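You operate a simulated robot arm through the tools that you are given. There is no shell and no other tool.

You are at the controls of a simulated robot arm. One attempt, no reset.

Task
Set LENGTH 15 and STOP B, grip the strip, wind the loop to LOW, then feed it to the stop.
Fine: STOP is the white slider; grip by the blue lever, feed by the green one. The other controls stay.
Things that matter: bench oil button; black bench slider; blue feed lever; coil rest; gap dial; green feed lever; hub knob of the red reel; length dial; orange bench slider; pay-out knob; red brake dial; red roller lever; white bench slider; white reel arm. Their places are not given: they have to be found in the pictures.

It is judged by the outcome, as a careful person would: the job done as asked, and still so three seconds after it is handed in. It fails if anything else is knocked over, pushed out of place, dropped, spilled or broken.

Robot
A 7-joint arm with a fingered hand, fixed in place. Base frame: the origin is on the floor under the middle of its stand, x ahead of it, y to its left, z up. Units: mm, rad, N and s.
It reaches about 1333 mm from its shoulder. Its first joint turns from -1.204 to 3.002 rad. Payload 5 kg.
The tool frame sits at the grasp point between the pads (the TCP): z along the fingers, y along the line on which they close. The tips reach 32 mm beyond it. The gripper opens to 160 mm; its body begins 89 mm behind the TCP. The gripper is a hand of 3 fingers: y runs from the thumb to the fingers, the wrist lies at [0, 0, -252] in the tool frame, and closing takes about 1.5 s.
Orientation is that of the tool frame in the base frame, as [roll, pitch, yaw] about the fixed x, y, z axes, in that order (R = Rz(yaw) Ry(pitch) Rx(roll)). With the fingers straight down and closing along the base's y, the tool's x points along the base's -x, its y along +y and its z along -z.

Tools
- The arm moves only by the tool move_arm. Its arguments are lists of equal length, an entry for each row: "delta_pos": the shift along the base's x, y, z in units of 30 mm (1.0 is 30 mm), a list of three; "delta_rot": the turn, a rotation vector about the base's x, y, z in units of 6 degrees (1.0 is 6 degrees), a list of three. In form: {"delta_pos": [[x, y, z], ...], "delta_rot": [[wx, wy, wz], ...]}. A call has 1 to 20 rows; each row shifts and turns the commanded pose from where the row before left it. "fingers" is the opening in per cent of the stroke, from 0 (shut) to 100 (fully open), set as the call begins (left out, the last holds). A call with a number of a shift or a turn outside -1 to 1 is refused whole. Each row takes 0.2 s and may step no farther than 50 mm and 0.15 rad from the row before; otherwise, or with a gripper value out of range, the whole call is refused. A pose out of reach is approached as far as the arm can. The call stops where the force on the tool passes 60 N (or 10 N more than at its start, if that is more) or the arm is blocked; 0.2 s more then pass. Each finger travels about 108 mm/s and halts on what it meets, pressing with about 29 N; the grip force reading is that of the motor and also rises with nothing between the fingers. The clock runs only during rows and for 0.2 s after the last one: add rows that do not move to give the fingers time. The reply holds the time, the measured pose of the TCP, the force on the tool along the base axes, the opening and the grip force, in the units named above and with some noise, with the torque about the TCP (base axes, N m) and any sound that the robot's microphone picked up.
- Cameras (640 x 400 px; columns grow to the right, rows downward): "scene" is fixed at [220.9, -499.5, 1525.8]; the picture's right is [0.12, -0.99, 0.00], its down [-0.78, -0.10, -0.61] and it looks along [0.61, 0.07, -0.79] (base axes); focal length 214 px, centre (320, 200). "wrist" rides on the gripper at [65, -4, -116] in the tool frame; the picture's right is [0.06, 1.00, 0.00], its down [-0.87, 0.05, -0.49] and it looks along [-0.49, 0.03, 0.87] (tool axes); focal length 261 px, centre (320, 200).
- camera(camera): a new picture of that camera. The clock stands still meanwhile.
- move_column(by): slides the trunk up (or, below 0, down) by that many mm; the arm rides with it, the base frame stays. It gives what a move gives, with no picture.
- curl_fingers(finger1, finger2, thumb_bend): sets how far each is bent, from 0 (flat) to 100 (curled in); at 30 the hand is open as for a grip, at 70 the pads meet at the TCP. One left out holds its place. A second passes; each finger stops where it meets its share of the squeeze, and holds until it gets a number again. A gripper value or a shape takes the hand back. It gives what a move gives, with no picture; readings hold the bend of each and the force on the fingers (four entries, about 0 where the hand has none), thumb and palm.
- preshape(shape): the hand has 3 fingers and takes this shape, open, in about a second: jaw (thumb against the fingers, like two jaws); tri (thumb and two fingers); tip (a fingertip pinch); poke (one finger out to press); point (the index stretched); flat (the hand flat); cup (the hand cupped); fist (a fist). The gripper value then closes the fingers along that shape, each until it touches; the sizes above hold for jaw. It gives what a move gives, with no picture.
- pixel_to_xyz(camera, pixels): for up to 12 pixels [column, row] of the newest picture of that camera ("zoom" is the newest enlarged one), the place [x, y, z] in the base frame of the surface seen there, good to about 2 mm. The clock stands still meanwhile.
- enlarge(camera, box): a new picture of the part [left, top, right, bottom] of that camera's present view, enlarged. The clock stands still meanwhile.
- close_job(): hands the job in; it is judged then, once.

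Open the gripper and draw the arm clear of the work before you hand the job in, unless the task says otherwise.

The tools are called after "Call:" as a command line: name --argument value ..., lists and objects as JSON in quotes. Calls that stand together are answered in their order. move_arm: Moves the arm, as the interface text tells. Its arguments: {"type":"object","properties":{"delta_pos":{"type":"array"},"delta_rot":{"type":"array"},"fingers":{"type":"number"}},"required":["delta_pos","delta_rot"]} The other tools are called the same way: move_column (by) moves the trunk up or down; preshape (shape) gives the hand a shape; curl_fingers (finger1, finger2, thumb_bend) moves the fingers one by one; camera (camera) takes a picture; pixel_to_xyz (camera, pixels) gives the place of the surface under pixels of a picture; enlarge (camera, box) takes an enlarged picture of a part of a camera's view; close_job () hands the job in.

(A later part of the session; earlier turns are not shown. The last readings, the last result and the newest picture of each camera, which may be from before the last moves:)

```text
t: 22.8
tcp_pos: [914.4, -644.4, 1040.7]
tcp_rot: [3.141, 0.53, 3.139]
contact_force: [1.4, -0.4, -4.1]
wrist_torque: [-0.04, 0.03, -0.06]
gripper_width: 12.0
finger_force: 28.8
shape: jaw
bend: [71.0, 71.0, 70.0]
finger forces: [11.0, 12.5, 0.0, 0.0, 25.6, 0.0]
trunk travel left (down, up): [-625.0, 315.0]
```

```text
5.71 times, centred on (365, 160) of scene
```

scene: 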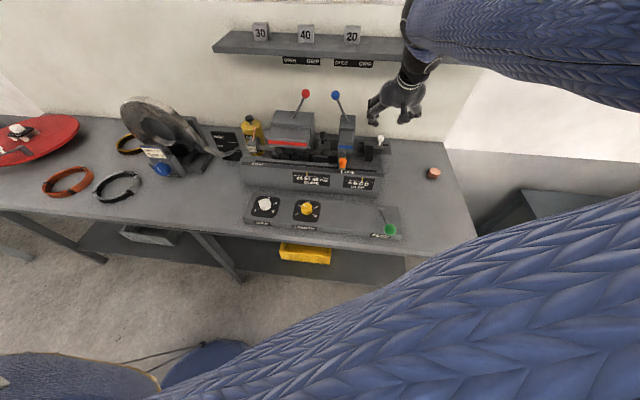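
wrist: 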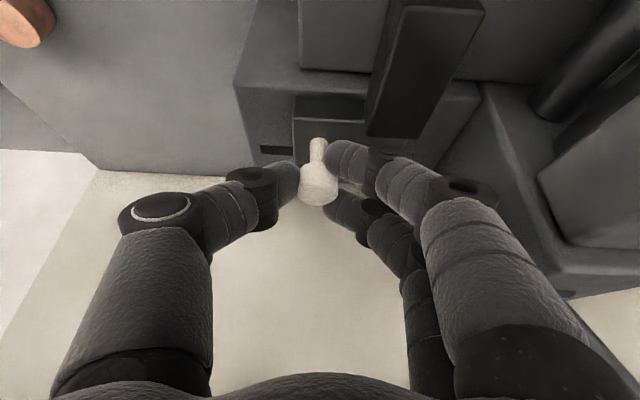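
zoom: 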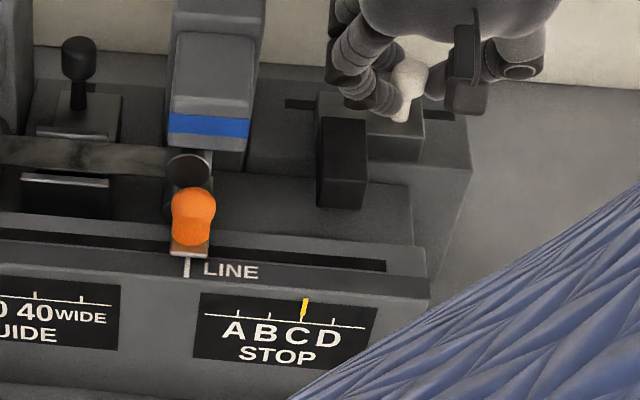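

The knob is gripped and the marker still on C, and the scale stays visible. I slide +20 mm in y in small steps.

Call:
move_arm --delta_pos '[[0, 0.1667, 0], [0, 0.1667, 0], [0, 0.1667, 0], [0, 0.1667, 0], [0, 0, 0], [0, 0, 0]]' --delta_rot '[[0, 0, 0], [0, 0, 0], [0, 0, 0], [0, 0, 0], [0, 0, 0], [0, 0, 0]]'

Call:
enlarge --camera "scene" --box '[330, 125, 400, 195]'

Call:
enlarge --camera "scene" --box '[345, 170, 380, 192]'

```text
t: 24.2
tcp_pos: [914.3, -623.8, 1038.3]
tcp_rot: [3.141, 0.53, 3.14]
contact_force: [4.6, -0.9, -3.1]
wrist_torque: [-0.08, -0.01, -0.06]
gripper_width: 11.8
finger_force: 29.3
shape: jaw
bend: [71.0, 70.0, 70.0]
finger forces: [11.5, 14.5, 0.0, 0.0, 27.4, 0.0]
trunk travel left (down, up): [-625.0, 315.0]
```

```text
5.71 times, centred on (365, 160) of scene
```

zoom: 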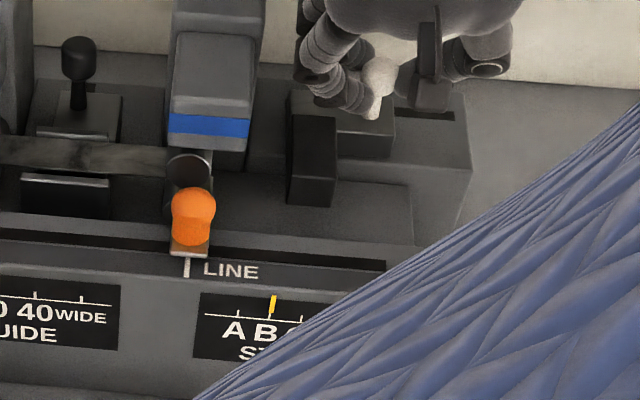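

```text
16.00 times, centred on (362, 181) of scene
```

zoom: 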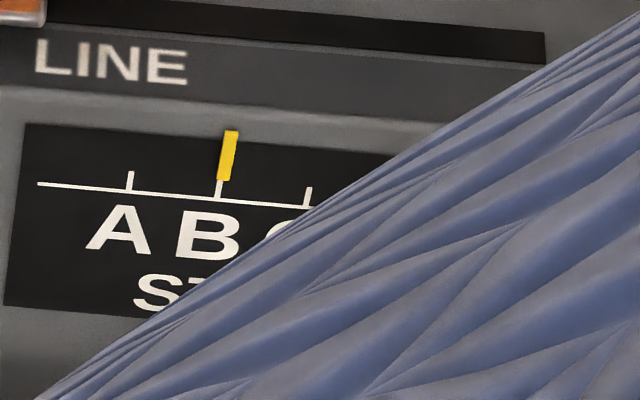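

The marker now stands over B. I check its y against the tick before letting go.

Call:
pixel_to_xyz --camera "zoom" --pixels '[[222, 176], [227, 155], [219, 188], [130, 180], [307, 194]]'

```text
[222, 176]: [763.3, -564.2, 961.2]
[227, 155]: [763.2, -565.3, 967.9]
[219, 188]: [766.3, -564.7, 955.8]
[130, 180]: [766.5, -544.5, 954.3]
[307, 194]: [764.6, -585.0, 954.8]
```

Marker y≈-564.8, tick B -564.7: STOP is B. I open the fingers slightly and back off along the tool axis.

Call:
move_arm --delta_pos '[[0, 0, 0], [0, 0, 0], [0, 0, 0], [-0.333, 0, 0.583], [-0.333, 0, 0.583], [-0.333, 0, 0.8], [-0.333, 0, 0.8], [-0.333, 0, 0.8], [0, 0, 0]]' --delta_rot '[[0, 0, 0], [0, 0, 0], [0, 0, 0], [0, 0, 0], [0, 0, 0], [0, 0, 0], [0, 0, 0], [0, 0, 0], [0, 0, 0]]' --fingers 35

Call:
camera --camera "wrist"

Call:
enlarge --camera "scene" --box '[330, 80, 410, 195]'

```text
t: 26.2
tcp_pos: [862.7, -626.5, 1147.8]
tcp_rot: [3.141, 0.53, 3.139]
contact_force: [-0.4, -1.0, 0.9]
wrist_torque: [0.02, -0.02, 0.0]
gripper_width: 55.7
finger_force: 0.0
shape: jaw
bend: [73.0, 73.0, 70.0]
finger forces: [0.0, 0.0, 0.0, 0.0, 0.1, 0.0]
trunk travel left (down, up): [-625.0, 315.0]
```

```text
taken
```

wrist: 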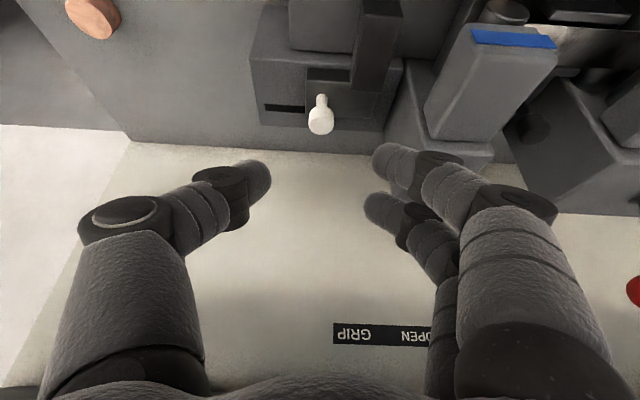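

```text
3.48 times, centred on (370, 138) of scene
```

zoom: 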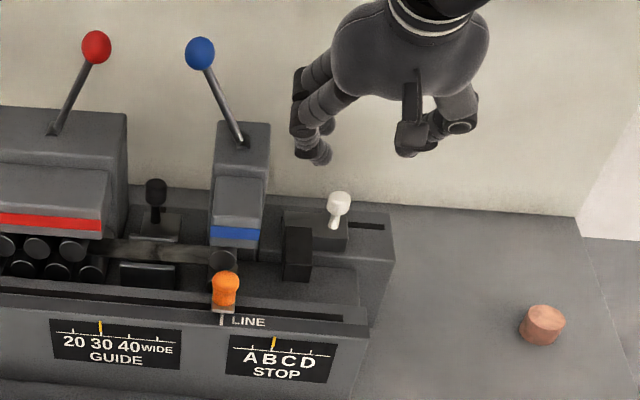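

STOP stays at B. Next is the blue lever; I read exact places of its ball, shaft and head, and of the red lever for comparison.

Call:
enlarge --camera "scene" --box '[280, 80, 370, 140]'

Call:
pixel_to_xyz --camera "zoom" --pixels '[[398, 105], [383, 105], [413, 105], [398, 88], [398, 122], [430, 175], [455, 225], [465, 250], [184, 100], [168, 100], [150, 150], [115, 225]]'

```text
6.67 times, centred on (325, 110) of scene
```

zoom: 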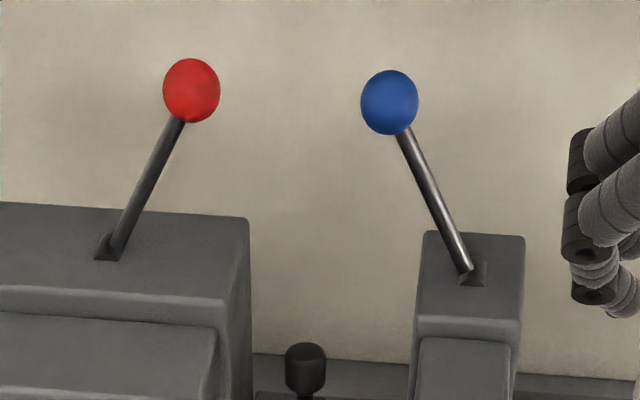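

```text
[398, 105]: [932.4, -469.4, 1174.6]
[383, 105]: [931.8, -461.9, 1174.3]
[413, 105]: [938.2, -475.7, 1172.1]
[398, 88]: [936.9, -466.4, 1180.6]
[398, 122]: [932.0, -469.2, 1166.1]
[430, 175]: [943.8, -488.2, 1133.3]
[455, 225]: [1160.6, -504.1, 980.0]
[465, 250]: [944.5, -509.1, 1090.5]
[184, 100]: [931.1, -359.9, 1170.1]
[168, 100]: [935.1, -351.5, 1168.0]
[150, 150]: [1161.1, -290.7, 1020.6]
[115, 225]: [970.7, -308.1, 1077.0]
```

Ball centre is about (947,-467,1174), radius 16, swinging in the plane x≈946 from lean +y (OPEN) to lean -y (GRIP). I rise, tilt 12° more, and come in front of and above the ball.

Call:
move_arm --delta_pos '[[0.24, 0, 1], [0.24, 0, 1], [0.24, 0, 1], [0, 0.3, 0.3], [0, 0.86, 0], [0, 0.86, 0], [0, 0.86, 0], [0, 0.86, 0], [0, 0.86, 0], [0, 0.55, 0], [0, 0, 0]]' --delta_rot '[[0, -1, 0], [0, -1, 0], [0, 0, 0], [0, 0, 0], [0, 0, 0], [0, 0, 0], [0, 0, 0], [0, 0, 0], [0, 0, 0], [0, 0, 0], [0, 0, 0]]' --fingers 40

Call:
camera --camera "wrist"

Call:
enlarge --camera "scene" --box '[270, 20, 400, 150]'

```text
t: 28.6
tcp_pos: [883.9, -469.8, 1245.2]
tcp_rot: [3.138, 0.738, 3.139]
contact_force: [0.1, 0.5, -0.9]
wrist_torque: [0.03, -0.01, 0.0]
gripper_width: 63.5
finger_force: 0.0
shape: jaw
bend: [73.0, 73.0, 70.0]
finger forces: [0.0, 0.0, 0.1, 0.0, 0.0, 0.1]
trunk travel left (down, up): [-625.0, 315.0]
```

```text
taken
```

wrist: 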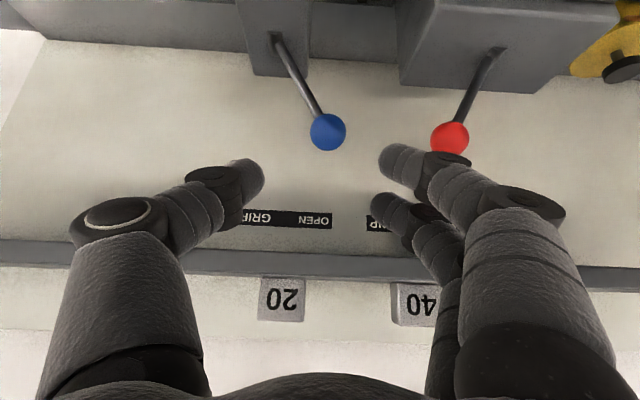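

```text
3.08 times, centred on (335, 85) of scene
```

zoom: 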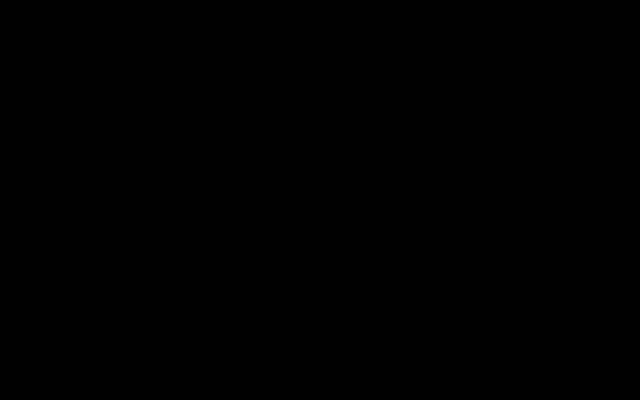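

The scene camera is blocked by the arm now, but the wrist view shows the blue ball at (328,132) in line with the gap between thumb and fingers. I advance along the tool axis to straddle the ball.

Call:
move_arm --delta_pos '[[0.68, 0, -0.72], [0.68, 0, -0.72], [0, 0, 0]]' --delta_rot '[[0, 0, 0], [0, 0, 0], [0, 0, 0]]'

Call:
camera --camera "wrist"

```text
t: 29.4
tcp_pos: [925.0, -469.0, 1204.0]
tcp_rot: [3.14, 0.741, 3.141]
contact_force: [-0.1, 0.0, -0.6]
wrist_torque: [0.01, 0.04, 0.01]
gripper_width: 63.6
finger_force: 0.0
shape: jaw
bend: [73.0, 73.0, 70.0]
finger forces: [0.1, 0.0, 0.0, 0.0, 0.0, 0.0]
trunk travel left (down, up): [-625.0, 315.0]
```

```text
taken
```

wrist: 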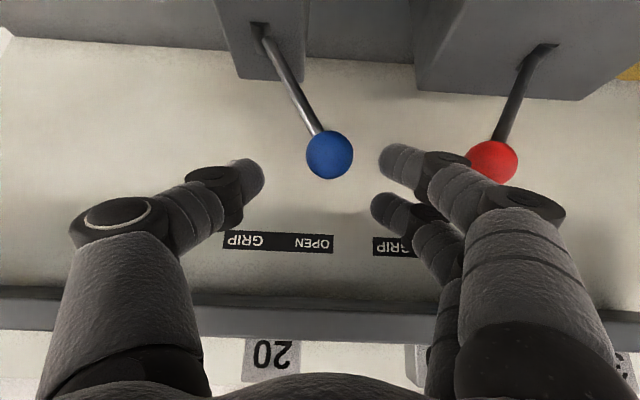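

Still centred and clear of the red ball. I advance 24 mm more so the ball is well inside the fingers.

Call:
move_arm --delta_pos '[[0.55, 0, -0.6], [0, 0, 0]]' --delta_rot '[[0, 0, 0], [0, 0, 0]]'

Call:
camera --camera "wrist"

```text
t: 30.0
tcp_pos: [941.1, -467.6, 1184.8]
tcp_rot: [3.14, 0.741, 3.139]
contact_force: [-0.4, 0.0, -0.1]
wrist_torque: [-0.01, 0.0, 0.02]
gripper_width: 63.5
finger_force: 0.0
shape: jaw
bend: [73.0, 73.0, 70.0]
finger forces: [0.0, 0.0, 0.1, 0.1, 0.0, 0.0]
trunk travel left (down, up): [-625.0, 315.0]
```

```text
taken
```

wrist: 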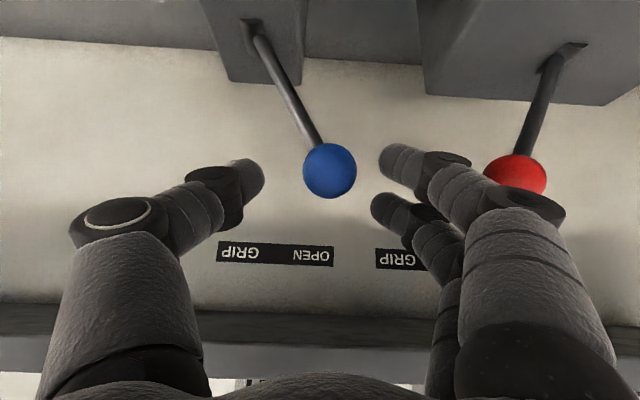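

The ball at (330,171) is between the fingers. I sweep toward -y in 15 mm steps so the fingers carry the lever over, then look.

Call:
move_arm --delta_pos '[[0, -0.5, 0], [0, -0.5, 0], [0, -0.5, 0], [0, -0.5, 0], [0, -0.5, 0], [0, 0, 0]]' --delta_rot '[[0, 0, 0], [0, 0, 0], [0, 0, 0], [0, 0, 0], [0, 0, 0], [0, 0, 0]]'

Call:
camera --camera "wrist"

```text
t: 31.4
tcp_pos: [941.9, -544.0, 1184.9]
tcp_rot: [3.14, 0.738, 3.139]
contact_force: [-0.4, -0.1, 0.5]
wrist_torque: [0.02, 0.02, -0.01]
gripper_width: 64.0
finger_force: 0.0
shape: jaw
bend: [73.0, 73.0, 70.0]
finger forces: [0.3, 0.0, 0.1, 0.1, 0.1, 0.0]
trunk travel left (down, up): [-625.0, 315.0]
```

```text
taken
```

wrist: 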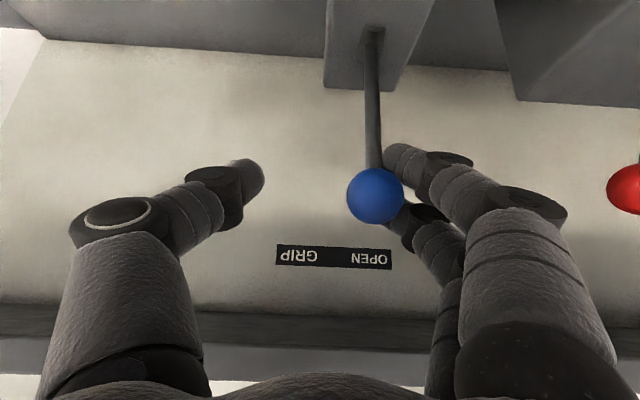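

The lever follows and is about upright. I continue toward -y.

Call:
move_arm --delta_pos '[[0, -0.4, 0], [0, -0.4, 0], [0, -0.4, 0], [0, 0, 0]]' --delta_rot '[[0, 0, 0], [0, 0, 0], [0, 0, 0], [0, 0, 0]]'

Call:
camera --camera "wrist"

```text
t: 32.4
tcp_pos: [941.1, -580.9, 1184.1]
tcp_rot: [3.139, 0.739, 3.14]
contact_force: [0.2, -0.4, 0.4]
wrist_torque: [0.01, 0.0, -0.01]
gripper_width: 64.0
finger_force: 0.1
shape: jaw
bend: [73.0, 73.0, 70.0]
finger forces: [0.0, 0.0, 0.0, 0.1, 0.0, 0.0]
trunk travel left (down, up): [-625.0, 315.0]
```

```text
taken
```

wrist: 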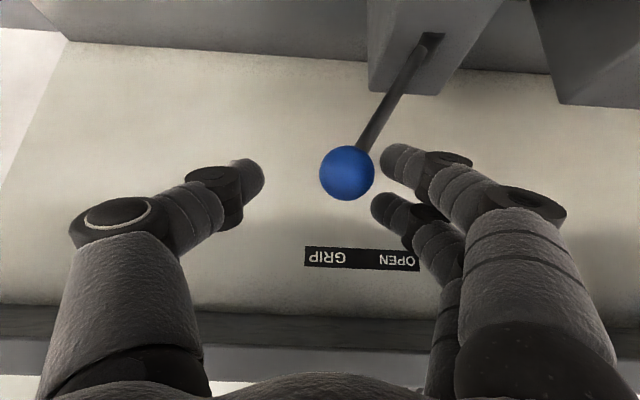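

The lever has snapped over toward GRIP (ball at (347,172), no contact). I measure its lean and then check for a remaining travel.

Call:
pixel_to_xyz --camera "wrist" --pixels '[[347, 172], [320, 172], [374, 172], [390, 100], [415, 60]]'

Call:
move_arm --delta_pos '[[0, -0.3, 0], [0, -0.3, 0], [0, 0, 0]]' --delta_rot '[[0, 0, 0], [0, 0, 0], [0, 0, 0]]'

Call:
camera --camera "wrist"

```text
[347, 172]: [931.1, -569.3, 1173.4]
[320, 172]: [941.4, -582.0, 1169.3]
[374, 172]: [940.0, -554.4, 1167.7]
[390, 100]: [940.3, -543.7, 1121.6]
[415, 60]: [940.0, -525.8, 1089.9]
```

```text
t: 33.2
tcp_pos: [941.2, -597.7, 1185.5]
tcp_rot: [3.14, 0.74, 3.141]
contact_force: [-0.9, 6.7, -0.3]
wrist_torque: [0.14, 0.02, 0.11]
gripper_width: 68.4
finger_force: 0.1
shape: jaw
bend: [72.0, 73.0, 70.0]
finger forces: [6.1, 0.0, 0.0, 0.0, 0.0, 0.0]
trunk travel left (down, up): [-625.0, 315.0]
```

```text
taken
```

wrist: 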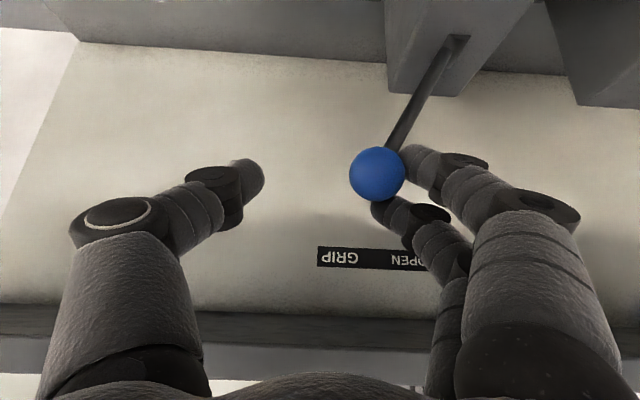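

The lever sits against its GRIP end (6 N on the finger, ball at y≈-568, mirrored from -467). I centre the gap on the ball again and back out along the tool axis.

Call:
move_arm --delta_pos '[[0, 0.5, 0], [-0.68, 0, 0.72], [-0.68, 0, 0.72], [-0.68, 0, 0.72], [-0.8, 0, 0.3], [-0.8, 0, 0], [-0.8, 0, 0], [0, 0, 0]]' --delta_rot '[[0, 0, 0], [0, 0, 0], [0, 0, 0], [0, 0, 0], [0, 0, 0], [0, 0, 0], [0, 0, 0], [0, 0, 0]]'

Call:
camera --camera "wrist"

Call:
camera --camera "scene"

```text
t: 35.0
tcp_pos: [810.3, -582.4, 1257.0]
tcp_rot: [3.141, 0.74, 3.14]
contact_force: [0.3, 0.0, -0.3]
wrist_torque: [-0.02, -0.04, -0.02]
gripper_width: 64.2
finger_force: 0.2
shape: jaw
bend: [73.0, 73.0, 70.0]
finger forces: [0.0, 0.0, 0.0, 0.1, 0.1, 0.0]
trunk travel left (down, up): [-625.0, 315.0]
```

```text
taken
```

wrist: 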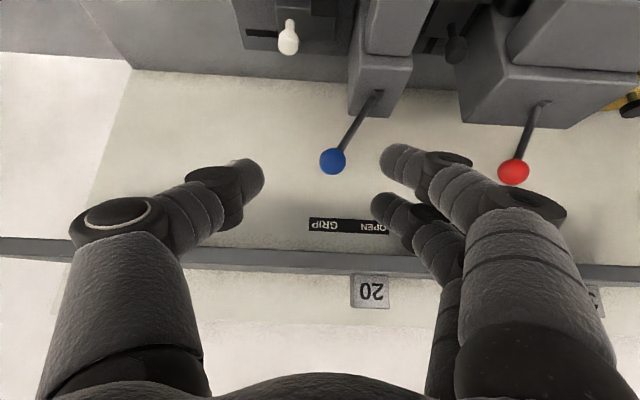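

```text
taken
```

scene: 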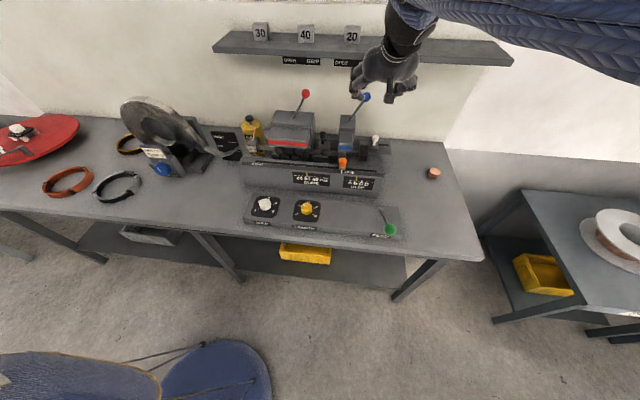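

Blue now leans parallel with red: GRIP is set. Next the pay-out knob near (748,198,925): I draw back and sweep to the left at height, clear of everything.

Call:
move_arm --delta_pos '[[-0.9, 0.3, 0], [-0.9, 0.6, 0], [-0.9, 1, 0], [-0.9, 1, 0], [-0.9, 1, 0], [-0.9, 1, 0], [-0.9, 1, 0], [-0.9, 1, 0], [-0.5, 1, 0], [-0.5, 1, 0], [-0.3, 1, 0], [0, 1, 0], [0, 1, 0], [0, 1, 0], [0, 1, 0], [0, 1, 0], [0, 1, 0], [0, 1, 0], [0, 1, 0], [0, 1, 0]]' --delta_rot '[[0, 0, 0], [0, 0, 0], [0, 0, 0], [0, 0, 0], [0, 0, 0], [0, 0, 0], [0, 0, 0], [0, 0, 0], [0, 0, 0], [0, 0, 0], [0, 0, 0], [0, 0, 0], [0, 0, 0], [0, 0, 0], [0, 0, 0], [0, 0, 0], [0, 0, 0], [0, 0, 0], [0, 0, 0], [0, 0, 0]]'

Call:
camera --camera "wrist"

Call:
camera --camera "scene"

```text
t: 39.2
tcp_pos: [587.8, -94.1, 1271.6]
tcp_rot: [3.133, 0.736, 3.135]
contact_force: [0.4, 0.1, -0.1]
wrist_torque: [-0.01, -0.01, 0.03]
gripper_width: 64.1
finger_force: 0.2
shape: jaw
bend: [73.0, 73.0, 70.0]
finger forces: [0.0, 0.1, 0.1, 0.0, 0.0, 0.0]
out of reach, approached as far as the arm can: row 10, 11, 12, 13, 20
trunk travel left (down, up): [-625.0, 315.0]
```

```text
taken
```

wrist: 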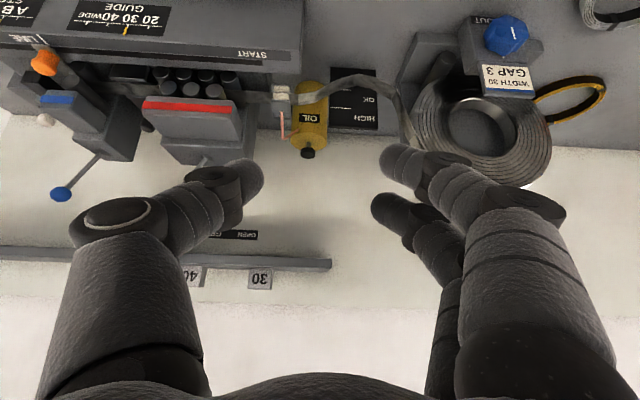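

```text
taken
```

scene: 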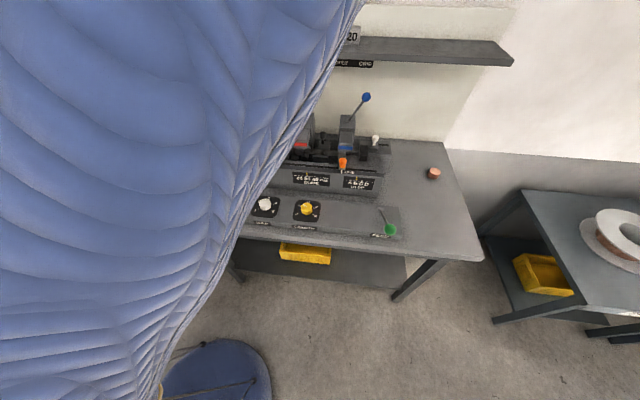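

Some rows were out of reach in this tilted pose. I straighten the hand to point down again (turn +42° about y) and see where the arm stands.

Call:
move_arm --delta_pos '[[0, 0, 0], [0, 0, 0], [0, 0, 0], [0, 0, 0], [0, 0, 0], [0, 0, 0], [0, 0, 0], [0, 0, 0]]' --delta_rot '[[0, 1, 0], [0, 1, 0], [0, 1, 0], [0, 1, 0], [0, 1, 0], [0, 1, 0], [0, 1, 0], [0, 0, 0]]'

Call:
camera --camera "scene"

```text
t: 41.0
tcp_pos: [577.2, -107.0, 1269.2]
tcp_rot: [3.133, 0.009, 3.14]
contact_force: [0.6, 0.1, 0.3]
wrist_torque: [0.0, -0.01, 0.02]
gripper_width: 63.9
finger_force: 0.1
shape: jaw
bend: [73.0, 73.0, 70.0]
finger forces: [0.0, 0.0, 0.1, 0.0, 0.0, 0.0]
out of reach, approached as far as the arm can: row 6, 7
trunk travel left (down, up): [-625.0, 315.0]
```

```text
taken
```

scene: 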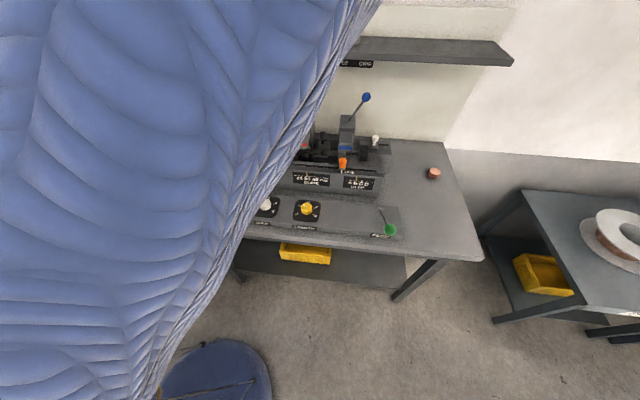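

The reach limit seems related to height or posture. I try moving left while lowering, to (600,100,1150), over open bench.

Call:
move_arm --delta_pos '[[0.2, 0.5, -1], [0.2, 0.5, -1], [0.2, 0.5, -1], [0, 1, -0.5], [0, 1, -0.5], [0, 1, 0], [0, 1, 0], [0, 0, 0]]' --delta_rot '[[0, 0, 0], [0, 0, 0], [0, 0, 0], [0, 0, 0], [0, 0, 0], [0, 0, 0], [0, 0, 0], [0, 0, 0]]'

Call:
camera --camera "wrist"

Call:
camera --camera "scene"

```text
t: 42.8
tcp_pos: [584.1, -90.7, 1187.1]
tcp_rot: [3.134, 0.008, 3.141]
contact_force: [-0.7, 0.3, 0.1]
wrist_torque: [0.04, 0.01, 0.0]
gripper_width: 63.9
finger_force: 0.0
shape: jaw
bend: [73.0, 73.0, 70.0]
finger forces: [0.1, 0.0, 0.0, 0.0, 0.0, 0.0]
out of reach, approached as far as the arm can: row 1, 2, 3, 4, 5, 6, 7
trunk travel left (down, up): [-625.0, 315.0]
```

```text
taken
```

wrist: 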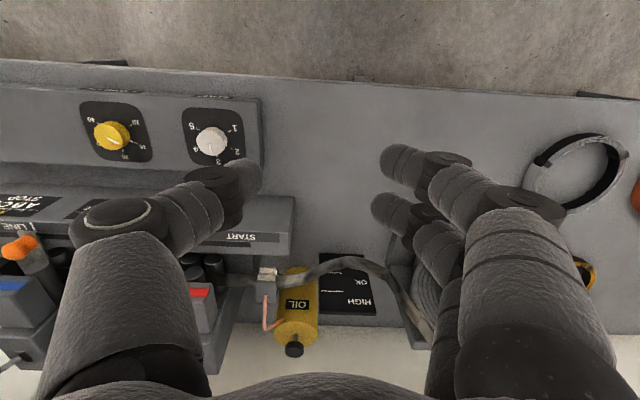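

```text
taken
```

scene: 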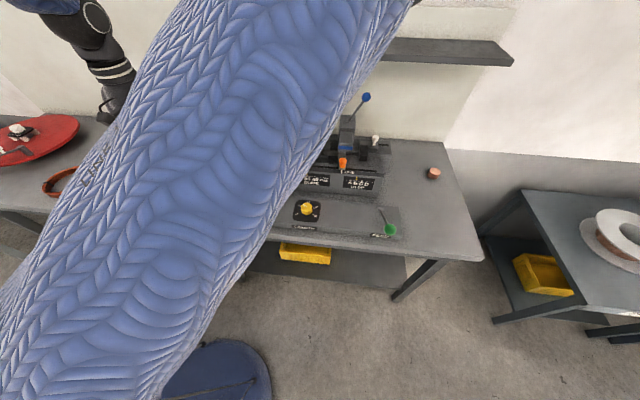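

The y motion seems held back. I send idle rows to see whether the arm converges toward the commanded pose or stays put.

Call:
move_arm --delta_pos '[[0, 0, 0], [0, 0, 0], [0, 0, 0], [0, 0, 0], [0, 0, 0]]' --delta_rot '[[0, 0, 0], [0, 0, 0], [0, 0, 0], [0, 0, 0], [0, 0, 0]]'

```text
t: 44.0
tcp_pos: [584.0, -91.0, 1187.2]
tcp_rot: [3.132, 0.009, 3.139]
contact_force: [-0.3, 0.1, 0.3]
wrist_torque: [0.0, 0.04, -0.01]
gripper_width: 64.0
finger_force: 0.0
shape: jaw
bend: [73.0, 73.0, 70.0]
finger forces: [0.0, 0.1, 0.0, 0.0, 0.0, 0.0]
trunk travel left (down, up): [-625.0, 315.0]
```

It stays put, so a joint limit blocks this direction. I try turning the hand +z (following the arm's swing) while moving left.

Call:
move_arm --delta_pos '[[0, 0, 0], [0, 0, 0], [0, 0, 0], [0, 0.5, 0], [0, 0.5, 0], [0, 0.5, 0], [0, 0.5, 0], [0, 0, 0]]' --delta_rot '[[0, 0, 1], [0, 0, 1], [0, 0, 1], [0, 0, 1], [0, 0, 1], [0, 0, 0], [0, 0, 0], [0, 0, 0]]'

Call:
camera --camera "scene"

```text
t: 45.8
tcp_pos: [580.0, -90.8, 1209.0]
tcp_rot: [3.135, 0.013, -2.62]
contact_force: [0.2, -0.2, -0.6]
wrist_torque: [-0.02, 0.0, 0.02]
gripper_width: 64.2
finger_force: 0.1
shape: jaw
bend: [73.0, 73.0, 70.0]
finger forces: [0.0, 0.0, 0.0, 0.1, 0.1, 0.0]
out of reach, approached as far as the arm can: row 4, 5, 6, 7
trunk travel left (down, up): [-625.0, 315.0]
```

```text
taken
```

scene: 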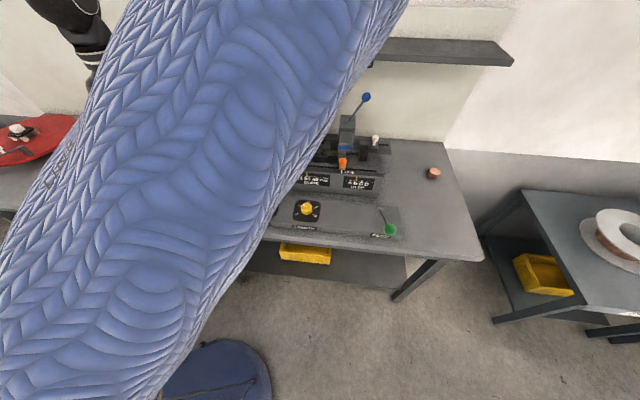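

Turning works but the y motion is still blocked here. I try a farther radius: undo the yaw, move +x by 120 mm at this height (still clear of the levers), then left.

Call:
move_arm --delta_pos '[[1, 0, 0], [1, 0, 0], [1, 0, 0], [1, 0, 0], [0, 0, 0.5], [0, 0.5, 0], [0, 0.5, 0], [0, 0.5, 0], [0, 0.5, 0], [0, 0, 0]]' --delta_rot '[[0, 0, -1], [0, 0, -1], [0, 0, -1], [0, 0, -1], [0, 0, -1], [0, 0, 0], [0, 0, 0], [0, 0, 0], [0, 0, 0], [0, 0, 0]]'

Call:
camera --camera "scene"

```text
t: 48.0
tcp_pos: [650.8, -121.9, 1197.8]
tcp_rot: [3.135, 0.009, 3.139]
contact_force: [-0.8, 0.5, 0.7]
wrist_torque: [0.01, 0.0, 0.01]
gripper_width: 64.2
finger_force: 0.1
shape: jaw
bend: [73.0, 73.0, 70.0]
finger forces: [0.0, 0.0, 0.0, 0.1, 0.0, 0.0]
out of reach, approached as far as the arm can: row 1, 2, 3, 4, 5, 6, 7, 8, 9
trunk travel left (down, up): [-625.0, 315.0]
```

```text
taken
```

scene: 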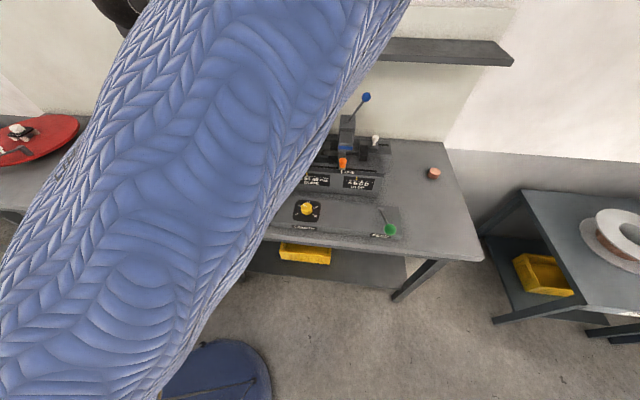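

The limit looks like a joint end rather than plain reach. I test yaw the other way (-30°) and then try moving left.

Call:
move_arm --delta_pos '[[0, 0, 0], [0, 0, 0], [0, 0, 0], [0, 0, 0], [0, 0, 0], [0, 0.5, 0], [0, 0.5, 0], [0, 0.5, 0], [0, 0.5, 0], [0, 0, 0]]' --delta_rot '[[0, 0, -1], [0, 0, -1], [0, 0, -1], [0, 0, -1], [0, 0, -1], [0, 0, 0], [0, 0, 0], [0, 0, 0], [0, 0, 0], [0, 0, 0]]'

```text
t: 50.2
tcp_pos: [627.7, -108.9, 1184.0]
tcp_rot: [3.135, 0.007, 2.615]
contact_force: [0.4, 0.4, -0.5]
wrist_torque: [0.0, -0.04, 0.02]
gripper_width: 64.6
finger_force: 0.1
shape: jaw
bend: [73.0, 73.0, 70.0]
finger forces: [0.0, 0.0, 0.0, 0.0, 0.0, 0.1]
out of reach, approached as far as the arm can: row 6, 7, 8, 9
trunk travel left (down, up): [-625.0, 315.0]
```

The blocked surface is a slanted vertical plane, so some wrist/elbow limits hold it. I undo the yaw and try tilting the fingers to the left (+30° about x) before moving left.

Call:
move_arm --delta_pos '[[0, -0.5, 0], [0, -0.5, 0], [0, 0, 0], [0, 0, 0], [0, 0, 0], [0, 0, 0], [0, 0, 0], [0, 0, 0], [0, 0, 0], [0, 0, 0]]' --delta_rot '[[0, 0, 1], [0, 0, 1], [0, 0, 1], [0, 0, 1], [0, 0, 1], [1, 0, 0], [1, 0, 0], [1, 0, 0], [1, 0, 0], [1, 0, 0]]'

Call:
move_arm --delta_pos '[[0, 0.5, 0], [0, 0.5, 0], [0, 0.5, 0], [0, 0.5, 0], [0, 0.5, 0], [0, 0.5, 0], [0, 0.5, 0], [0, 0.5, 0]]' --delta_rot '[[0, 0, 0], [0, 0, 0], [0, 0, 0], [0, 0, 0], [0, 0, 0], [0, 0, 0], [0, 0, 0], [0, 0, 0]]'

Call:
camera --camera "scene"

```text
t: 52.4
tcp_pos: [628.3, -140.9, 1185.1]
tcp_rot: [2.614, 0.006, 3.136]
contact_force: [0.6, -0.9, -0.3]
wrist_torque: [0.03, 0.0, -0.01]
gripper_width: 64.3
finger_force: 0.0
shape: jaw
bend: [73.0, 73.0, 70.0]
finger forces: [0.1, 0.0, 0.1, 0.0, 0.1, 0.0]
trunk travel left (down, up): [-625.0, 315.0]
```

```text
t: 54.2
tcp_pos: [628.4, -18.8, 1185.0]
tcp_rot: [2.618, 0.006, 3.137]
contact_force: [-1.3, -0.5, 0.6]
wrist_torque: [0.0, 0.01, 0.01]
gripper_width: 64.0
finger_force: 0.1
shape: jaw
bend: [73.0, 73.0, 70.0]
finger forces: [0.0, 0.0, 0.0, 0.1, 0.0, 0.0]
trunk travel left (down, up): [-625.0, 315.0]
```

```text
taken
```

scene: 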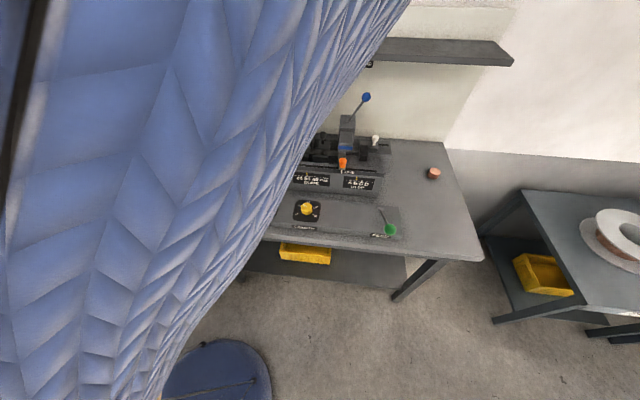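

With the fingers tilted left the hand got to y=-19, so it is the wrist that is limited on the left. I test whether drawing the hand nearer the body and then moving left lets the arm re-pose.

Call:
move_arm --delta_pos '[[-1, 0, 0], [-1, 0, 0], [-1, 0, 0], [-1, 0, 0], [-1, 0, 0], [-1, 0, 0], [-1, 0, 0], [0, 0.5, 0], [0, 0.5, 0], [0, 0.5, 0], [0, 0.5, 0], [0, 0.5, 0], [0, 0.5, 0], [0, 0.5, 0]]' --delta_rot '[[0, 0, 0], [0, 0, 0], [0, 0, 0], [0, 0, 0], [0, 0, 0], [0, 0, 0], [0, 0, 0], [0, 0, 0], [0, 0, 0], [0, 0, 0], [0, 0, 0], [0, 0, 0], [0, 0, 0], [0, 0, 0]]'

Call:
camera --camera "scene"

Call:
camera --camera "wrist"

```text
t: 57.2
tcp_pos: [440.1, 85.1, 1183.9]
tcp_rot: [2.616, 0.006, 3.134]
contact_force: [0.3, 0.1, -0.9]
wrist_torque: [-0.01, 0.06, 0.03]
gripper_width: 64.3
finger_force: 0.0
shape: jaw
bend: [73.0, 73.0, 70.0]
finger forces: [0.0, 0.1, 0.0, 0.0, 0.0, 0.1]
out of reach, approached as far as the arm can: row 7
trunk travel left (down, up): [-625.0, 315.0]
```

```text
taken
```

scene: 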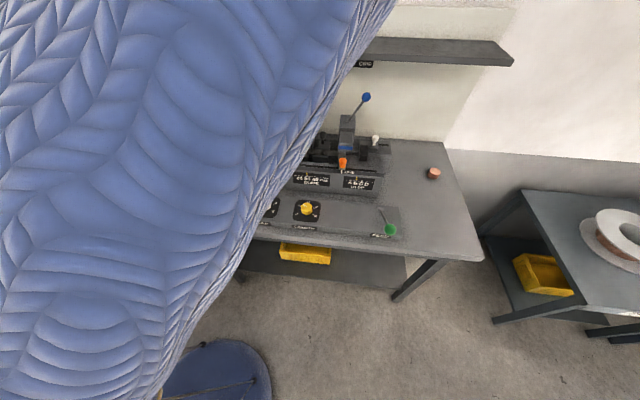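

```text
taken
```

wrist: 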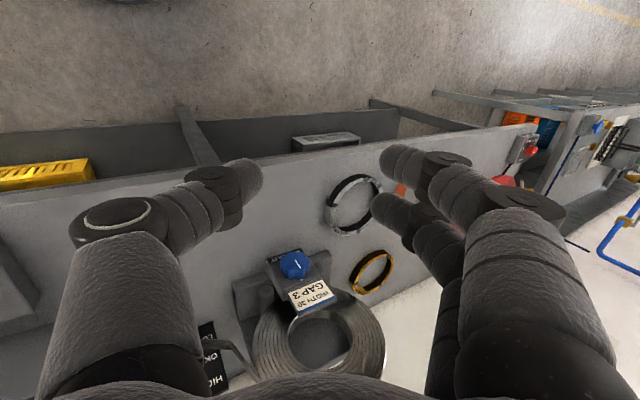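

Progress: now at (440,85). I continue left to see whether the limit still holds here.

Call:
move_arm --delta_pos '[[0, 0.5, 0], [0, 0.5, 0], [0, 0.5, 0], [0, 0.5, 0], [0, 0.5, 0], [0, 0.5, 0], [0, 0.5, 0], [0, 0.5, 0]]' --delta_rot '[[0, 0, 0], [0, 0, 0], [0, 0, 0], [0, 0, 0], [0, 0, 0], [0, 0, 0], [0, 0, 0], [0, 0, 0]]'

```text
t: 59.0
tcp_pos: [437.5, 94.7, 1185.7]
tcp_rot: [2.616, 0.007, 3.135]
contact_force: [0.1, -0.2, 1.0]
wrist_torque: [0.02, -0.06, 0.03]
gripper_width: 64.2
finger_force: 0.2
shape: jaw
bend: [73.0, 73.0, 70.0]
finger forces: [0.0, 0.0, 0.0, 0.0, 0.1, 0.0]
out of reach, approached as far as the arm can: row 1, 2, 3, 4, 5, 6, 7, 8
trunk travel left (down, up): [-625.0, 315.0]
```

The wrist is held along a plane through the base at about -8° azimuth, which matches joint 1's upper end (3.002 rad = -8° with the shoulder flipped over). I raise the hand so that the upper arm nears vertical, where it can re-pose, and try left again.

Call:
move_arm --delta_pos '[[0, 0, 1], [0, 0, 1], [0, 0, 1], [0, 0, 1], [0, 0, 1], [0, 0, 1], [0, 0.5, 0], [0, 0.5, 0], [0, 0.5, 0], [0, 0.5, 0], [0, 0.5, 0], [0, 0.5, 0]]' --delta_rot '[[0, 0, 0], [0, 0, 0], [0, 0, 0], [0, 0, 0], [0, 0, 0], [0, 0, 0], [0, 0, 0], [0, 0, 0], [0, 0, 0], [0, 0, 0], [0, 0, 0], [0, 0, 0]]'

Call:
camera --camera "scene"

```text
t: 61.6
tcp_pos: [440.6, 106.8, 1365.0]
tcp_rot: [2.615, 0.007, 3.135]
contact_force: [0.3, 0.3, -1.2]
wrist_torque: [0.02, 0.02, 0.01]
gripper_width: 64.2
finger_force: 0.1
shape: jaw
bend: [73.0, 73.0, 70.0]
finger forces: [0.0, 0.1, 0.1, 0.0, 0.0, 0.1]
out of reach, approached as far as the arm can: row 8, 9, 10, 11, 12
trunk travel left (down, up): [-625.0, 315.0]
```

```text
taken
```

scene: 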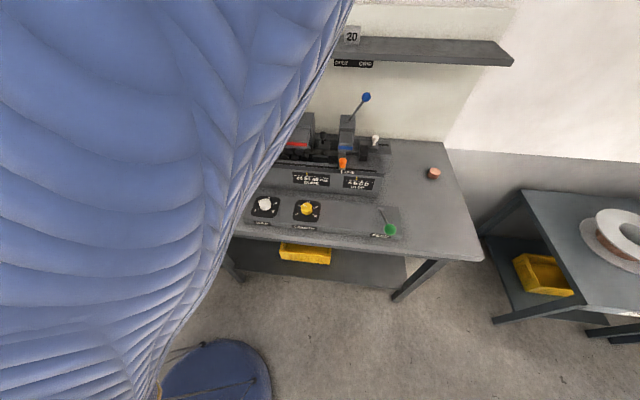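

Still held at about the same azimuth. I test drawing the hand closer to the body at this height, which should bring the elbow back over the shoulder.

Call:
move_arm --delta_pos '[[-1, 0, 0], [-1, 0, 0], [-1, 0, 0], [-1, 0, 0], [-1, 0, 0], [-1, 0, 0], [0, 0, 0]]' --delta_rot '[[0, 0, 0], [0, 0, 0], [0, 0, 0], [0, 0, 0], [0, 0, 0], [0, 0, 0], [0, 0, 0]]'

Call:
camera --camera "scene"

Call:
camera --camera "wrist"

```text
t: 63.2
tcp_pos: [261.8, 107.3, 1364.3]
tcp_rot: [2.616, 0.005, 3.135]
contact_force: [0.5, -0.8, 0.8]
wrist_torque: [0.0, -0.01, 0.01]
gripper_width: 64.0
finger_force: 0.0
shape: jaw
bend: [73.0, 73.0, 70.0]
finger forces: [0.0, 0.0, 0.1, 0.0, 0.0, 0.1]
trunk travel left (down, up): [-625.0, 315.0]
```

```text
taken
```

scene: 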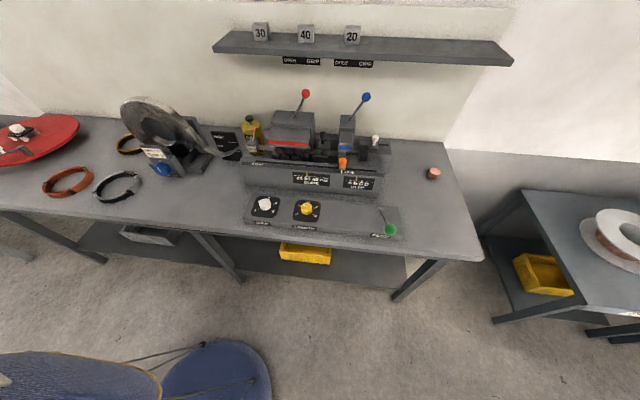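

```text
taken
```

wrist: 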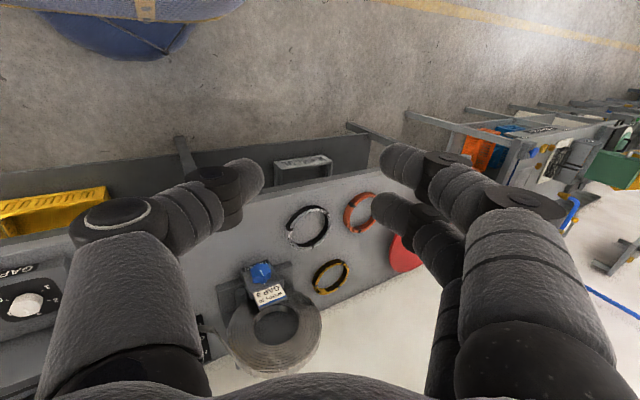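

The hand came in to x=262 without limits and the scene is clear. From here I try moving left.

Call:
move_arm --delta_pos '[[0, 1, 0], [0, 1, 0], [0, 1, 0], [0, 1, 0], [0, 1, 0], [0, 1, 0], [0, 1, 0], [0, 0, 0]]' --delta_rot '[[0, 0, 0], [0, 0, 0], [0, 0, 0], [0, 0, 0], [0, 0, 0], [0, 0, 0], [0, 0, 0], [0, 0, 0]]'

Call:
camera --camera "scene"

```text
t: 65.0
tcp_pos: [259.5, 116.6, 1365.8]
tcp_rot: [2.616, 0.004, 3.136]
contact_force: [0.7, -0.4, -0.3]
wrist_torque: [-0.01, 0.0, -0.01]
gripper_width: 64.3
finger_force: 0.0
shape: jaw
bend: [73.0, 73.0, 70.0]
finger forces: [0.0, 0.0, 0.1, 0.0, 0.0, 0.0]
out of reach, approached as far as the arm can: row 1, 2, 3, 4, 5, 6, 7
trunk travel left (down, up): [-625.0, 315.0]
```

```text
taken
```

scene: 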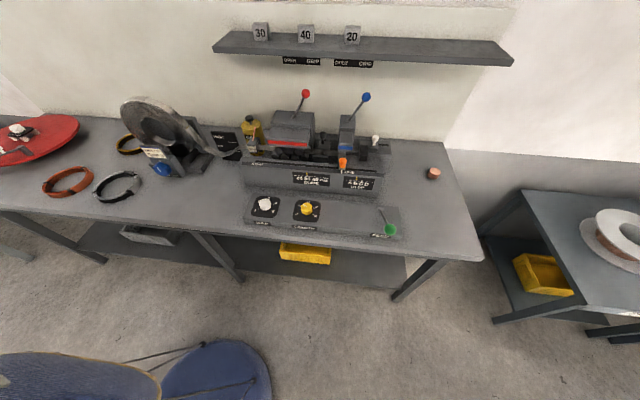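

Still held at y≈117. It behaves like a right-arm shoulder that cannot cross over when raised, so I try a lower hand relative to the shoulder: first draw to a free spot in front of the bench, then raise the trunk.

Call:
move_arm --delta_pos '[[1, -0.6, 0], [1, -0.6, 0], [1, -0.6, 0], [1, -0.6, 0], [0.6, -0.6, 0], [0, 0, 0]]' --delta_rot '[[0, 0, 0], [0, 0, 0], [0, 0, 0], [0, 0, 0], [0, 0, 0], [0, 0, 0]]'

Call:
move_column --by 300

Call:
camera --camera "scene"

```text
t: 66.4
tcp_pos: [398.6, 26.8, 1366.5]
tcp_rot: [2.618, 0.007, 3.137]
contact_force: [-0.3, 1.1, -0.1]
wrist_torque: [0.01, -0.02, -0.03]
gripper_width: 64.3
finger_force: 0.1
shape: jaw
bend: [73.0, 73.0, 70.0]
finger forces: [0.0, 0.1, 0.0, 0.1, 0.1, 0.1]
trunk travel left (down, up): [-625.0, 315.0]
```

```text
t: 69.4
tcp_pos: [398.4, 28.3, 1667.1]
tcp_rot: [2.616, 0.007, 3.138]
contact_force: [0.2, -0.6, 0.3]
wrist_torque: [0.04, -0.01, 0.0]
gripper_width: 64.0
finger_force: 0.0
shape: jaw
bend: [73.0, 73.0, 70.0]
finger forces: [0.0, 0.0, 0.1, 0.1, 0.0, 0.0]
trunk travel left (down, up): [-925.0, 15.0]
```

```text
taken
```

scene: 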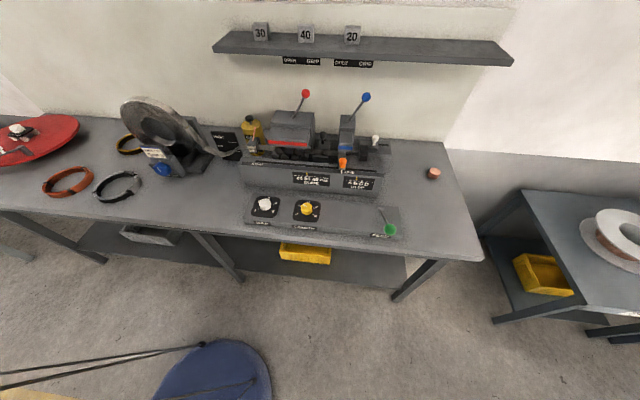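

The trunk is near its top. I check where the bench's front edge is, then lower the hand in front of it.

Call:
pixel_to_xyz --camera "scene" --pixels '[[100, 219], [200, 229], [300, 239], [400, 250], [162, 169], [118, 186], [210, 380]]'

Call:
move_arm --delta_pos '[[0, 0, -1], [0, 0, -1], [0, 0, -1], [0, 0, -1], [0, 0, -1], [0, 0, -1], [0, 0, -1], [0, 0, -1], [0, 0, -1], [0, 0, -1], [0, 0, -1], [0, 0, -1], [0, 0, -1], [0, 0, -1], [0, 0, -1], [0, 0, -1]]' --delta_rot '[[0, 0, 0], [0, 0, 0], [0, 0, 0], [0, 0, 0], [0, 0, 0], [0, 0, 0], [0, 0, 0], [0, 0, 0], [0, 0, 0], [0, 0, 0], [0, 0, 0], [0, 0, 0], [0, 0, 0], [0, 0, 0], [0, 0, 0], [0, 0, 0]]'

Call:
camera --camera "scene"

```text
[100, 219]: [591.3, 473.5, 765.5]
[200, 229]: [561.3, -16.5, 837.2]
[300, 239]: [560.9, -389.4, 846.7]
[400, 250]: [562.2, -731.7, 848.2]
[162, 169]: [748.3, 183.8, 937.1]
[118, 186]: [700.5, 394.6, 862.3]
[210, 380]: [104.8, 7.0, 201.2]
```

```text
t: 72.8
tcp_pos: [467.9, 4.7, 1274.6]
tcp_rot: [2.616, 0.004, 3.137]
contact_force: [0.3, 0.6, -0.3]
wrist_torque: [0.01, 0.01, 0.02]
gripper_width: 64.3
finger_force: 0.1
shape: jaw
bend: [73.0, 73.0, 70.0]
finger forces: [0.0, 0.1, 0.0, 0.0, 0.0, 0.0]
out of reach, approached as far as the arm can: row 5, 6, 7, 8, 9, 10, 11, 12, 13, 15
trunk travel left (down, up): [-925.0, 15.0]
```

```text
taken
```

scene: 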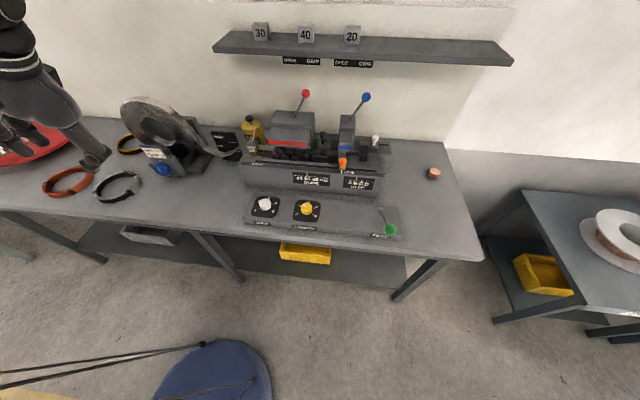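

Lowering slid the hand outward: there is an inner limit too. From here I go forward and down over the free bench area left of the GAP dial, to (620,-110,1060), and test the left reach with the wrist lower relative to the shoulder.

Call:
move_arm --delta_pos '[[0.6, -0.4, -0.8], [0.6, -0.4, -0.8], [0.6, -0.4, -0.8], [0.6, -0.4, -0.8], [0.6, -0.4, -0.8], [0.6, -0.4, -0.8], [0.6, -0.4, -0.8], [0.6, -0.4, -0.8], [0.3, -0.4, -0.8], [0, 0, 0]]' --delta_rot '[[-1, 0, 0], [-1, 0, 0], [-1, 0, 0], [-1, 0, 0], [-1, 0, 0], [0, 0, 0], [0, 0, 0], [0, 0, 0], [0, 0, 0], [0, 0, 0]]'

Call:
camera --camera "scene"

```text
t: 75.0
tcp_pos: [616.8, -189.3, 1103.1]
tcp_rot: [3.139, 0.009, 3.14]
contact_force: [-0.5, 0.3, 0.4]
wrist_torque: [-0.04, 0.01, 0.01]
gripper_width: 64.0
finger_force: 0.1
shape: jaw
bend: [73.0, 73.0, 70.0]
finger forces: [0.1, 0.0, 0.0, 0.0, 0.1, 0.1]
out of reach, approached as far as the arm can: row 3, 4, 5, 7, 8, 9
trunk travel left (down, up): [-925.0, 15.0]
```

```text
taken
```

scene: 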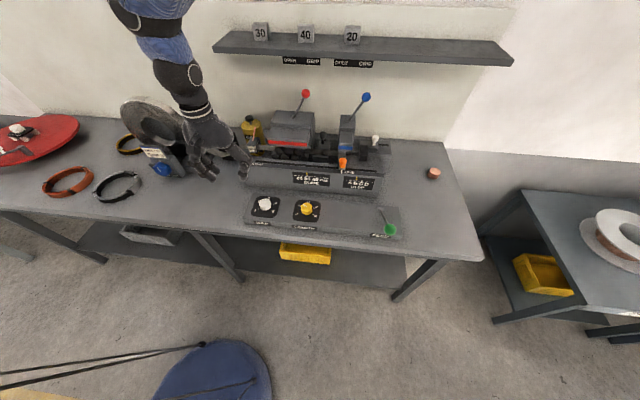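

The forearm now rises steeply above the hand. I test moving left here at this lower relative height.

Call:
move_arm --delta_pos '[[0, 1, 0], [0, 1, 0], [0, 1, 0], [0, 1, 0], [0, 1, 0], [0, 0, 0]]' --delta_rot '[[0, 0, 0], [0, 0, 0], [0, 0, 0], [0, 0, 0], [0, 0, 0], [0, 0, 0]]'

Call:
camera --camera "scene"

```text
t: 76.4
tcp_pos: [596.4, -143.2, 1168.1]
tcp_rot: [3.139, 0.009, 3.141]
contact_force: [0.0, 0.2, 0.2]
wrist_torque: [-0.02, -0.05, 0.0]
gripper_width: 63.8
finger_force: 0.1
shape: jaw
bend: [73.0, 73.0, 70.0]
finger forces: [0.1, 0.1, 0.1, 0.1, 0.0, 0.1]
out of reach, approached as far as the arm can: row 1, 2, 3, 4, 5
trunk travel left (down, up): [-925.0, 15.0]
```

```text
taken
```

scene: 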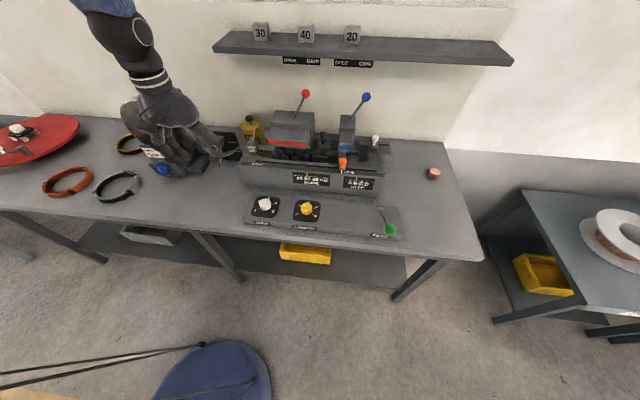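

The limit also depends on hand orientation. I test a pure swing about the base axis: move along a circle round the origin with the yaw following by the same 4° per row.

Call:
move_arm --delta_pos '[[0.28, 1.4, 0], [0.19, 1.4, 0]]' --delta_rot '[[0, 0, 0.667], [0, 0, 0.667]]'

```text
refused: 1.4 is not a number from -1 to 1
```

Values are capped at 1, so I use 2.8° per row instead.

Call:
move_arm --delta_pos '[[0.23, 0.97, 0], [0.18, 0.98, 0], [0.14, 0.99, 0], [0, 0, 0]]' --delta_rot '[[0, 0, 0.467], [0, 0, 0.467], [0, 0, 0.467], [0, 0, 0]]'

```text
t: 77.4
tcp_pos: [598.2, -124.8, 1203.8]
tcp_rot: [3.136, 0.008, -2.996]
contact_force: [-0.5, 0.6, 0.0]
wrist_torque: [-0.01, -0.02, 0.0]
gripper_width: 64.3
finger_force: 0.0
shape: jaw
bend: [73.0, 73.0, 70.0]
finger forces: [0.0, 0.0, 0.0, 0.0, 0.0, 0.0]
out of reach, approached as far as the arm can: row 1, 2, 3
trunk travel left (down, up): [-925.0, 15.0]
```

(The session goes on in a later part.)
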